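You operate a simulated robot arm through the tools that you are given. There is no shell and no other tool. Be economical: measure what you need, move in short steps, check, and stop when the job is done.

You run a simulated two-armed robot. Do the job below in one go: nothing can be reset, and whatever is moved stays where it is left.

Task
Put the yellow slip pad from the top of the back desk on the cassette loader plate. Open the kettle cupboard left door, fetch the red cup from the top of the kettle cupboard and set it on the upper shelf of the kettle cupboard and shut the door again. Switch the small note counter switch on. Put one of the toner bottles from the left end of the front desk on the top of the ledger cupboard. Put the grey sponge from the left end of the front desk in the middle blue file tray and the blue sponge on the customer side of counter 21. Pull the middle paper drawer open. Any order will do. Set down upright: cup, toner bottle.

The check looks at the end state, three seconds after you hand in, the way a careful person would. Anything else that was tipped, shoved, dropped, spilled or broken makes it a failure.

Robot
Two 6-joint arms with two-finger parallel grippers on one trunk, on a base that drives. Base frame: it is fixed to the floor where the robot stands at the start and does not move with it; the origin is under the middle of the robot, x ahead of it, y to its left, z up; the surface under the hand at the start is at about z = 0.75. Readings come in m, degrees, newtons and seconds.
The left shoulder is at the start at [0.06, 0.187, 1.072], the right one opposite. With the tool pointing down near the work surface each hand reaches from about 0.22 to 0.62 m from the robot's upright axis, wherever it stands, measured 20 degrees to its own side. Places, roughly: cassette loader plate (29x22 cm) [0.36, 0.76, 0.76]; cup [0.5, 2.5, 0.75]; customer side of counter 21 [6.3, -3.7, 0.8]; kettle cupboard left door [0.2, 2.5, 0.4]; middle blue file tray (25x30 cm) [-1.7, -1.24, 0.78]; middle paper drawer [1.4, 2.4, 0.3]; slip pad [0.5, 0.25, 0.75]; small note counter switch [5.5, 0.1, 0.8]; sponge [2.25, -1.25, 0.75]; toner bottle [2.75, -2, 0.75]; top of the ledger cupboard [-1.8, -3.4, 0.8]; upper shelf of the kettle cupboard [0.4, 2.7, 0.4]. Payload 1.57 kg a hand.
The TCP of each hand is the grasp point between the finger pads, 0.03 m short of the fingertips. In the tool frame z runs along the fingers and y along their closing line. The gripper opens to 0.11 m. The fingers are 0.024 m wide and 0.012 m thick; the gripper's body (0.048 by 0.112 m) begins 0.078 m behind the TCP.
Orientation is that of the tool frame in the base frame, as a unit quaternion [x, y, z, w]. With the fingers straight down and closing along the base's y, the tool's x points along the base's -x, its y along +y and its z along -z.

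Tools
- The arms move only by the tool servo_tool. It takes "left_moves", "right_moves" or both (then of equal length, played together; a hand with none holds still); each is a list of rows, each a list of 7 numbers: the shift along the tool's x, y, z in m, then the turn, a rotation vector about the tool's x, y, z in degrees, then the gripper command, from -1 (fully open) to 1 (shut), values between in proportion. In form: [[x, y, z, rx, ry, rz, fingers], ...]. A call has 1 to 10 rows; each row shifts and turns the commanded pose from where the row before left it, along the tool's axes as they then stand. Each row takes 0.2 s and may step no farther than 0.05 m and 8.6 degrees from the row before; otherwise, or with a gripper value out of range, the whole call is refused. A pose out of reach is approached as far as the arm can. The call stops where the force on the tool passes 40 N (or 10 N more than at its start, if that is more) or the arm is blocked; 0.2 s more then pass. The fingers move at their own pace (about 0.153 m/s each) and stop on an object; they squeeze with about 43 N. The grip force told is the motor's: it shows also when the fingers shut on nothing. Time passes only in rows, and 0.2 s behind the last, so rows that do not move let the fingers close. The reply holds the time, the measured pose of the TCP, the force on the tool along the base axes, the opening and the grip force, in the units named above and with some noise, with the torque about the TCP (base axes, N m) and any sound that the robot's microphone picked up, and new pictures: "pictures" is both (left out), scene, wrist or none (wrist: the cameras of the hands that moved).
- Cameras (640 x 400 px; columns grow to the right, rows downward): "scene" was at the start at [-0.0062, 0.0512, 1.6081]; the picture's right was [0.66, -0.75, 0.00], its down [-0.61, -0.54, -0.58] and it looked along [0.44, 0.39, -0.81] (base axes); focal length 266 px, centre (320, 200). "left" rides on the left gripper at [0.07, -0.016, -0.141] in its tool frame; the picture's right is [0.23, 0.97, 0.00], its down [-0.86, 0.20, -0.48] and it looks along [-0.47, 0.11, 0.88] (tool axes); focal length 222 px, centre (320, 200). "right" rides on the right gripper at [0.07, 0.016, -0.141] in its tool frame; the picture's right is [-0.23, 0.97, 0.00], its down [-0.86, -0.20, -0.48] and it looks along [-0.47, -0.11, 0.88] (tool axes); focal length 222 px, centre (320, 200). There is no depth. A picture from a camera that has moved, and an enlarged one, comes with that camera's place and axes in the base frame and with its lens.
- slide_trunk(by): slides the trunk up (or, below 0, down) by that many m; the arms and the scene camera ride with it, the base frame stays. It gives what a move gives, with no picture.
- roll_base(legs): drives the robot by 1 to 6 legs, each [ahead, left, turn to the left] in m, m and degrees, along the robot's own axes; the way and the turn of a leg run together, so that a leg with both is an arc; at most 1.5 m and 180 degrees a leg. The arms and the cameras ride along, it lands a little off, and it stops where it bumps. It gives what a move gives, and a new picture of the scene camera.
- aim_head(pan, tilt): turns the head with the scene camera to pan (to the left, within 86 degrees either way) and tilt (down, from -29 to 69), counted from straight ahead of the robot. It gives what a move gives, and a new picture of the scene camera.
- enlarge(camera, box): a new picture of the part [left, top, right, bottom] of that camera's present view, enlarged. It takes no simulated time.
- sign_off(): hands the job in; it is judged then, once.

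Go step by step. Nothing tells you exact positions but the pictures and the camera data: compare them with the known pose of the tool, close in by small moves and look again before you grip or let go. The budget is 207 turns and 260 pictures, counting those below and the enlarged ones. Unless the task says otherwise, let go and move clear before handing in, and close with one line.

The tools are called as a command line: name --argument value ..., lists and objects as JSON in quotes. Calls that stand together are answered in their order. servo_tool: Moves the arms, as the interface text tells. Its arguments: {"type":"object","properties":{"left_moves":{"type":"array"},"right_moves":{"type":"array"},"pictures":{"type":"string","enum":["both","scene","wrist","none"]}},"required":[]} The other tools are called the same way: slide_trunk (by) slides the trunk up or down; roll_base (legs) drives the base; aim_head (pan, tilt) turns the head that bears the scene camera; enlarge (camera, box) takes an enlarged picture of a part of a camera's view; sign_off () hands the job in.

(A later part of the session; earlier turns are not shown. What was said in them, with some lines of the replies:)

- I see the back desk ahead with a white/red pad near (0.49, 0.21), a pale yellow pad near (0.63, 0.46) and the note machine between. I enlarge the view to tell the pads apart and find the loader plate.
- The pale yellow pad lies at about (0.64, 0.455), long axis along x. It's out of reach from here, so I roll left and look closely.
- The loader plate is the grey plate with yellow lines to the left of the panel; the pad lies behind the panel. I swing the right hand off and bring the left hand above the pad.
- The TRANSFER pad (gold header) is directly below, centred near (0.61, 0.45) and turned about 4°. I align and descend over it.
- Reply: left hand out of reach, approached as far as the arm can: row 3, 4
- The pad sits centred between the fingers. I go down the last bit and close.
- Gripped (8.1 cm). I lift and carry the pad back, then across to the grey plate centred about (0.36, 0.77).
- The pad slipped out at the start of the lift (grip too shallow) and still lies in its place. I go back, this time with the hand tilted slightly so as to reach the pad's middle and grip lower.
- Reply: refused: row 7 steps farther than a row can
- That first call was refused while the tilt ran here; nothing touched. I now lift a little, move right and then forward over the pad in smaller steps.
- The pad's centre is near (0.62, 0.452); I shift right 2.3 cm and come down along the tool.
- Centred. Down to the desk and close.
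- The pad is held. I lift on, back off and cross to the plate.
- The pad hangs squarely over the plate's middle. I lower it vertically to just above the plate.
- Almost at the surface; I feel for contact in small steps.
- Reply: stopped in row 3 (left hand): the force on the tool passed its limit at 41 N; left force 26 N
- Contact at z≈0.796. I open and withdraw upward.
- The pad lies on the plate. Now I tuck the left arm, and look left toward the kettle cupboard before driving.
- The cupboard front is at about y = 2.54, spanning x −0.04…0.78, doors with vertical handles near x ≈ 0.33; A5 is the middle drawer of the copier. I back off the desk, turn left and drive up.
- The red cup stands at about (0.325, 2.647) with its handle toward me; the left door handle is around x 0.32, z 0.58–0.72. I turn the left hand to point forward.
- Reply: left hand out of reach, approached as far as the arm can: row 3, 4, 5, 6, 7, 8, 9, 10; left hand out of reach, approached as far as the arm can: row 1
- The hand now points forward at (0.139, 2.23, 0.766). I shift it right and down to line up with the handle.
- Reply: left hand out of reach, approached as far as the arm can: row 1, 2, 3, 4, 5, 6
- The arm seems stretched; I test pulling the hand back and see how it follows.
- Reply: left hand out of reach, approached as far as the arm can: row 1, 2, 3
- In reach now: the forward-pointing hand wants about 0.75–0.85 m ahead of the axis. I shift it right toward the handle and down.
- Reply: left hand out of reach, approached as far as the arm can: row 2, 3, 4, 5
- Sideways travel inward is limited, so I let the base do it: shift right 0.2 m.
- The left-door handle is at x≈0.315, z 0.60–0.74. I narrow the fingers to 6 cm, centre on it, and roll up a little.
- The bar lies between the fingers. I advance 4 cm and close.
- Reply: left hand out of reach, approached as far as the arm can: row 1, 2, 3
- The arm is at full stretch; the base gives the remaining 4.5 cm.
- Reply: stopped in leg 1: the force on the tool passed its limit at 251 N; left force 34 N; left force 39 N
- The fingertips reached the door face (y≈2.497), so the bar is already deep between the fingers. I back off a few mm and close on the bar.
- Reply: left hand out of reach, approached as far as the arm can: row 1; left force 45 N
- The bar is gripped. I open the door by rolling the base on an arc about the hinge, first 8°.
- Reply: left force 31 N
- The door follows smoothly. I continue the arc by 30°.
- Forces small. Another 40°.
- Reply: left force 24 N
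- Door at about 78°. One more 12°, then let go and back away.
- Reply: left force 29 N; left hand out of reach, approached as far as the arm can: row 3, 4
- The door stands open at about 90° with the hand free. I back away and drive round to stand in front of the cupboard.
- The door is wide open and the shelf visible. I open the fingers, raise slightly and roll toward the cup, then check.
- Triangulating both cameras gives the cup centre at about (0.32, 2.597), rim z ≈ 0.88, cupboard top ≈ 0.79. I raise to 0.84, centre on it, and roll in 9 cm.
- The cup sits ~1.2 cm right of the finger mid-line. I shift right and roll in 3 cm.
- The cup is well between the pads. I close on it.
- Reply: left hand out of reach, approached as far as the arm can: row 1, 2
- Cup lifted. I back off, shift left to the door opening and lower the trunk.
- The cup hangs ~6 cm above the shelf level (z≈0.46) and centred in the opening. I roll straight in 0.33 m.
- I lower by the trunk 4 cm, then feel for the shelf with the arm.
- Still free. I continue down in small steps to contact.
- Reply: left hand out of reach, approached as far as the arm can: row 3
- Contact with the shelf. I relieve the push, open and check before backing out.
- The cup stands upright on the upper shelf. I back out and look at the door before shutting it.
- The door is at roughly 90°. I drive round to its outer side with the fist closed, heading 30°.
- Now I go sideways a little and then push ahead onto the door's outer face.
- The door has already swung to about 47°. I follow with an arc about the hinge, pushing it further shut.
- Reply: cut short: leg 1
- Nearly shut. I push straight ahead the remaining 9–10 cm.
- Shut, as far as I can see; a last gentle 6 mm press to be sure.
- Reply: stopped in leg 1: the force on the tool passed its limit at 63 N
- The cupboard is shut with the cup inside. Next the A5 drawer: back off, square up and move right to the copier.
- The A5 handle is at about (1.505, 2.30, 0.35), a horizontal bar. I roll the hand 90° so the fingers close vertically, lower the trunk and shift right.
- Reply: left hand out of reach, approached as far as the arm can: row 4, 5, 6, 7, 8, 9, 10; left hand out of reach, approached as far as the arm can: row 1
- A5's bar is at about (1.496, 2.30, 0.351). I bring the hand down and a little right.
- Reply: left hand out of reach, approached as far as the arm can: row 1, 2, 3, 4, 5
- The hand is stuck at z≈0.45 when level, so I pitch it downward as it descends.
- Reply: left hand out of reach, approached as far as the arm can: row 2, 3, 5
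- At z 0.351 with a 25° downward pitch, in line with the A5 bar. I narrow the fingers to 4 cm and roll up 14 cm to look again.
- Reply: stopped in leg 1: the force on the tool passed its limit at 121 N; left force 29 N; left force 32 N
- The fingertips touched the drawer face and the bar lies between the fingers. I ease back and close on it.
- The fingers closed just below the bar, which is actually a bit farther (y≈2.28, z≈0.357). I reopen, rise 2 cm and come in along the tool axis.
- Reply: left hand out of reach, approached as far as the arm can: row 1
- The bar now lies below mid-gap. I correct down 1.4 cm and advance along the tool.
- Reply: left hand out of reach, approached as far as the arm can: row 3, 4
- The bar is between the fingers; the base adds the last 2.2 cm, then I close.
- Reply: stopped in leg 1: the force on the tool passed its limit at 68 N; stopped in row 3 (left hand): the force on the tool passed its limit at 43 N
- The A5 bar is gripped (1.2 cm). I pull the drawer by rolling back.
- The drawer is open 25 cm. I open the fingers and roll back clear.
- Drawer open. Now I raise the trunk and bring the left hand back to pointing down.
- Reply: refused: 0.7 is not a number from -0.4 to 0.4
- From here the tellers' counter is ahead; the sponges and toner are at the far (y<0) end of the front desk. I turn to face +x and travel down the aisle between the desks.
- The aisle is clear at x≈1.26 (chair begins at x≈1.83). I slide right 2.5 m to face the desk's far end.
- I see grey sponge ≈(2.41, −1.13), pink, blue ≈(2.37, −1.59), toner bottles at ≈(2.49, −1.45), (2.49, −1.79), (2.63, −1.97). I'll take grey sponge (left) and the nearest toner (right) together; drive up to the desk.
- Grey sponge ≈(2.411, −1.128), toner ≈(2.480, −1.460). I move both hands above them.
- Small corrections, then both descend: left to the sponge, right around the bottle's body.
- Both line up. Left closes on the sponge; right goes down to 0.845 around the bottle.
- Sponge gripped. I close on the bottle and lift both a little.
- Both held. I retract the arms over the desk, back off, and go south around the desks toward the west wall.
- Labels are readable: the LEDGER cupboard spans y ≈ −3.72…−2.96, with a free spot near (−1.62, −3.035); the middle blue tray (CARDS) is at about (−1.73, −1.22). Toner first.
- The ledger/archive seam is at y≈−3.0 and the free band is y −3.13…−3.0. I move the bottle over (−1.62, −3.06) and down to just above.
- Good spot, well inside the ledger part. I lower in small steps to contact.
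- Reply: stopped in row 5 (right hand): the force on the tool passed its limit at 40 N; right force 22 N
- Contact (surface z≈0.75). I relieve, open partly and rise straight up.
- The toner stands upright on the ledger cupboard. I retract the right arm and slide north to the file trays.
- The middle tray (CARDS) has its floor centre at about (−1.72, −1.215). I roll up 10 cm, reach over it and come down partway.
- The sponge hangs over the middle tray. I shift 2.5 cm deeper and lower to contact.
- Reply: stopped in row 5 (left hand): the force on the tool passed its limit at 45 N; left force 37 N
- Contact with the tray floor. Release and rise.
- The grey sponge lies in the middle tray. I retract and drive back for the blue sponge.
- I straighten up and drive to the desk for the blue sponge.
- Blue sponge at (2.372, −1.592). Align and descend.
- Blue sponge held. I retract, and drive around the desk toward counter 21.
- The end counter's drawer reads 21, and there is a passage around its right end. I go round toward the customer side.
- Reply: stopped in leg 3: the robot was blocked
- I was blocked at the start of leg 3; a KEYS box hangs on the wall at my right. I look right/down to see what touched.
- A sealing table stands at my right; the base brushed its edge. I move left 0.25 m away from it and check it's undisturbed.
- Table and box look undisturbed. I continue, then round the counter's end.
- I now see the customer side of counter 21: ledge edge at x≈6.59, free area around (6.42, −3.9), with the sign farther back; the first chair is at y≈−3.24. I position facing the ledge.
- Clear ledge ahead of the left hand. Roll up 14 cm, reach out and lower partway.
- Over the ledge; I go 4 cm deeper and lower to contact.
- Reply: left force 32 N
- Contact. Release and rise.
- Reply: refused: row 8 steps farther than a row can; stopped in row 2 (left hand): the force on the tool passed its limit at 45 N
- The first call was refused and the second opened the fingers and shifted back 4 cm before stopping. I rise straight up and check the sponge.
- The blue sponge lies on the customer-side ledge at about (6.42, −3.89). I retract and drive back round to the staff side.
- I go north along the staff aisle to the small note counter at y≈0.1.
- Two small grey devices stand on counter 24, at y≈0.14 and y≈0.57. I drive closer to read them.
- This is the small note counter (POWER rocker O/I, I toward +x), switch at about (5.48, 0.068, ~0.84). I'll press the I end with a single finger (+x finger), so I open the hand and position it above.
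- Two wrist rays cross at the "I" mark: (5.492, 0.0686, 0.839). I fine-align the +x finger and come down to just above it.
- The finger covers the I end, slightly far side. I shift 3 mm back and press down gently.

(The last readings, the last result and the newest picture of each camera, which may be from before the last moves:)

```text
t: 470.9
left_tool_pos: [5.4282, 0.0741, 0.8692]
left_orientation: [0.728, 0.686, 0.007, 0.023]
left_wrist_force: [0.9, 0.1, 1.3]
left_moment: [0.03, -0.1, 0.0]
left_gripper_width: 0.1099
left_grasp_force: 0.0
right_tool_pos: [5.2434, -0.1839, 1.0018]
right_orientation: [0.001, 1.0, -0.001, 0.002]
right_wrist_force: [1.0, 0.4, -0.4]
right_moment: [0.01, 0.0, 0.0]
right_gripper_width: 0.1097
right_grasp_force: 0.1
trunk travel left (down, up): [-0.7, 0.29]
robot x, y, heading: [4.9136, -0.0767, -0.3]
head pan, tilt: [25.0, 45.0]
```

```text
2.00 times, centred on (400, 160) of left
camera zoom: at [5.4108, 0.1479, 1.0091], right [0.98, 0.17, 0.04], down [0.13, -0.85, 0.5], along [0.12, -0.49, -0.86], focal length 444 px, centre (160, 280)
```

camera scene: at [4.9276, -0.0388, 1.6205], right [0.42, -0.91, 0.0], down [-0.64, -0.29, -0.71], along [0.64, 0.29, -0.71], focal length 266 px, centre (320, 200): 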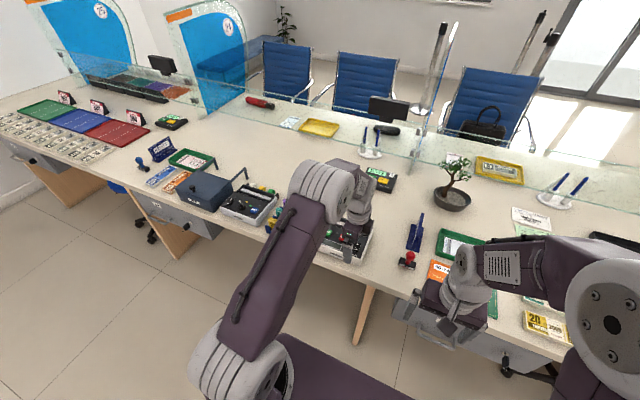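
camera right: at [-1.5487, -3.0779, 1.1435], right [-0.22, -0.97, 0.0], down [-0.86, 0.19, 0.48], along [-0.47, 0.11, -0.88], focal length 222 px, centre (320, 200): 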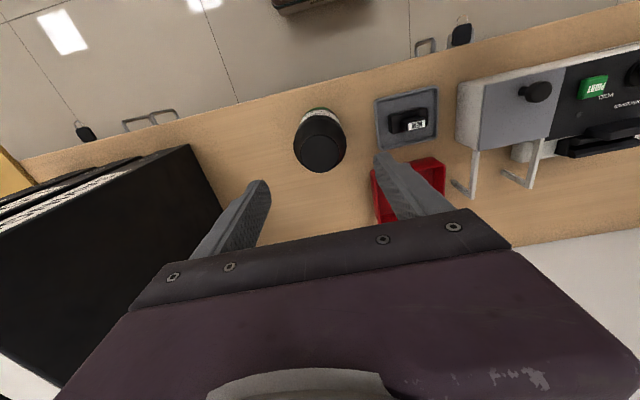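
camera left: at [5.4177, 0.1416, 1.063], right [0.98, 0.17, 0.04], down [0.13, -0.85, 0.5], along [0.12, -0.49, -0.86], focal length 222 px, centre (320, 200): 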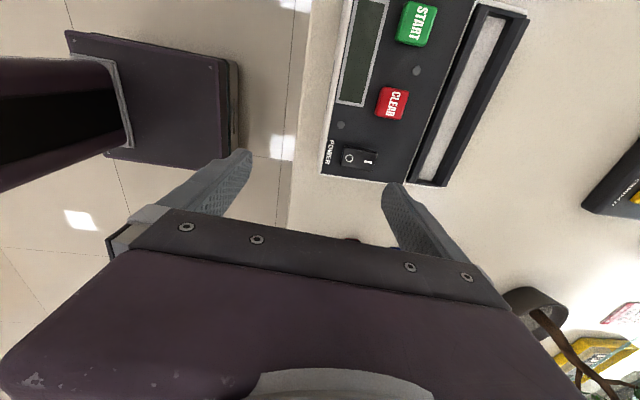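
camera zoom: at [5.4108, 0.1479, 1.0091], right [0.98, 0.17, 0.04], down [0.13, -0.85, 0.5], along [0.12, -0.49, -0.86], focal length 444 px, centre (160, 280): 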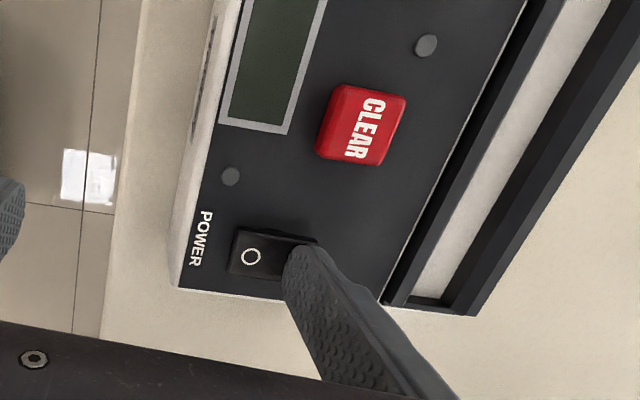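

Just touching (moment starts). I keep pressing in 1.5 mm steps.

servo_tool --left_moves '[[0, 0, 0.002, 0, 0, 0, -1], [0, 0, 0.002, 0, 0, 0, -1], [0, 0, 0.0015, 0, 0, 0, -1], [0, 0, 0.0015, 0, 0, 0, -1], [0, 0, 0, 0, 0, 0, -1]]' --pictures "none"

enlarge --camera "left" --box '[280, 60, 520, 260]'

```text
t: 472.1
left_tool_pos: [5.431, 0.0734, 0.8683]
left_orientation: [0.727, 0.686, 0.011, 0.028]
left_wrist_force: [-6.3, 2.4, 21.4]
left_moment: [0.2, -1.04, 0.06]
left_gripper_width: 0.1046
left_grasp_force: 0.0
right_tool_pos: [5.2406, -0.1841, 1.0037]
right_orientation: [0.001, 1.0, 0.0, 0.003]
right_wrist_force: [0.0, -0.7, 0.3]
right_moment: [0.01, 0.01, 0.02]
right_gripper_width: 0.1099
right_grasp_force: 0.0
trunk travel left (down, up): [-0.7, 0.29]
robot x, y, heading: [4.9171, -0.0747, -0.4]
head pan, tilt: [25.0, 45.0]
stopped in row 5 (left hand): the force on the tool passed its limit at 41 N (the readings are from after the stop); the commanded pose is now the measured one
```

```text
2.00 times, centred on (400, 160) of left
camera zoom: at [5.4109, 0.1475, 1.007], right [0.98, 0.17, 0.05], down [0.12, -0.85, 0.51], along [0.13, -0.49, -0.86], focal length 444 px, centre (160, 280)
```

zoom: 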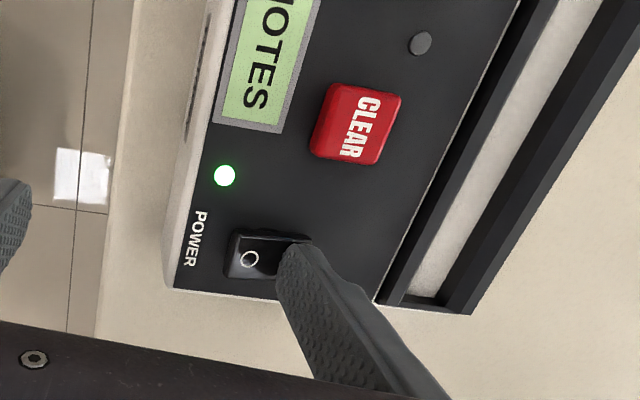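

The LED is green and the display shows "NOTES": it's on. I lift straight off and check.

servo_tool --left_moves '[[0, 0, -0.02, 0, 0, 0, -1], [0, 0, -0.04, 0, 0, 0, -1], [0, 0, -0.04, 0, 0, 0, -1], [0, -0.04, 0, 0, 0, 0, -1], [0, -0.04, 0, 0, 0, 0, -1], [0, -0.03, 0, 0, 0, 0, -1]]' --pictures "wrist"

roll_base --legs '[[-0.5, 0, 0]]'

enlarge --camera "scene" --box '[200, 60, 440, 220]'

```text
t: 473.5
left_tool_pos: [5.3163, 0.0817, 0.9599]
left_orientation: [0.726, 0.687, 0.01, 0.026]
left_wrist_force: [0.8, -0.6, -0.3]
left_moment: [0.0, -0.02, -0.02]
left_gripper_width: 0.11
left_grasp_force: 0.0
right_tool_pos: [5.2432, -0.183, 1.0027]
right_orientation: [0.002, 1.0, -0.001, 0.001]
right_wrist_force: [0.1, 0.0, -0.3]
right_moment: [-0.03, -0.01, -0.03]
right_gripper_width: 0.1101
right_grasp_force: 0.0
trunk travel left (down, up): [-0.7, 0.29]
robot x, y, heading: [4.9165, -0.0737, -0.4]
head pan, tilt: [25.0, 45.0]
camera left: at [5.2966, 0.1565, 1.099], right [0.98, 0.17, 0.04], down [0.13, -0.85, 0.51], along [0.12, -0.49, -0.86], focal length 222 px, centre (320, 200)
```

left: 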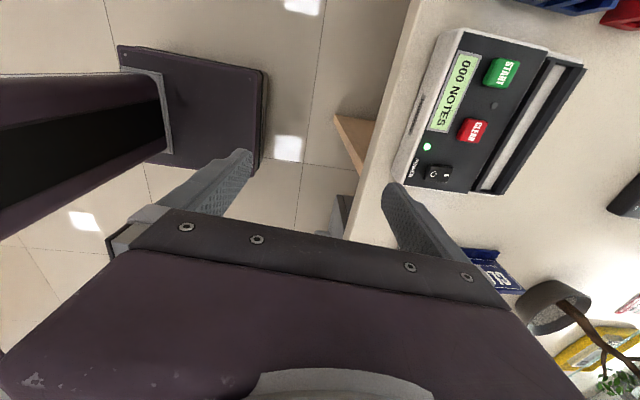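

```text
t: 476.4
left_tool_pos: [4.8215, 0.0846, 0.9599]
left_orientation: [0.728, 0.685, 0.009, 0.025]
left_wrist_force: [0.6, 0.1, 1.0]
left_moment: [-0.01, 0.03, 0.0]
left_gripper_width: 0.11
left_grasp_force: 0.0
right_tool_pos: [4.7459, -0.1799, 1.0022]
right_orientation: [0.003, 1.0, -0.001, 0.001]
right_wrist_force: [0.0, 0.4, -0.4]
right_moment: [-0.01, -0.04, -0.02]
right_gripper_width: 0.1101
right_grasp_force: 0.1
trunk travel left (down, up): [-0.7, 0.29]
robot x, y, heading: [4.4197, -0.0727, -0.4]
head pan, tilt: [25.0, 45.0]
camera scene: at [4.4321, -0.0348, 1.6205], right [0.41, -0.91, 0.0], down [-0.64, -0.29, -0.71], along [0.64, 0.29, -0.71], focal length 266 px, centre (320, 200)
```

scene: 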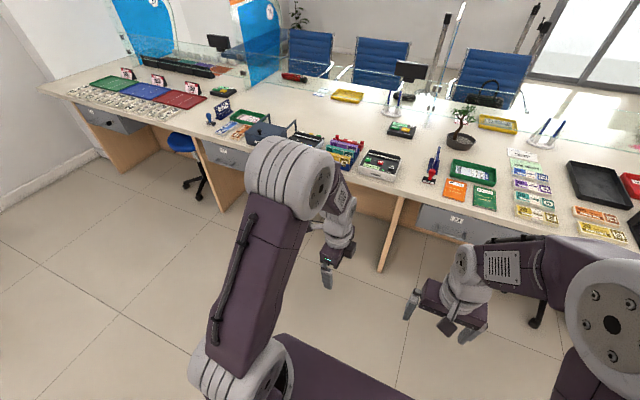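

```text
2.50 times, centred on (320, 140) of scene
camera zoom: at [4.4321, -0.0348, 1.6205], right [0.41, -0.91, 0.0], down [-0.64, -0.29, -0.71], along [0.64, 0.29, -0.71], focal length 665 px, centre (320, 350)
```

zoom: 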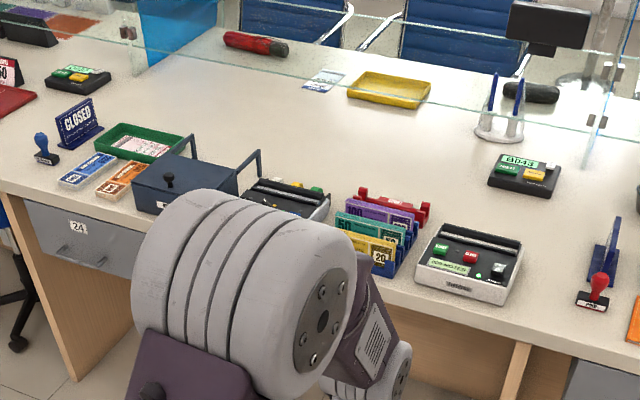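

The note counter is on and everything else is in its place: pad on the plate, cup on the upper shelf with the door shut, drawer A5 open, toner on the ledger cupboard, grey sponge in the middle tray, and blue sponge on counter 21's customer side. Both hands are clear, so I hand in.

sign_off

```text
The job is handed in.
```

I finished every part of the task, checked each one in the pictures as I went, and handed the job in.
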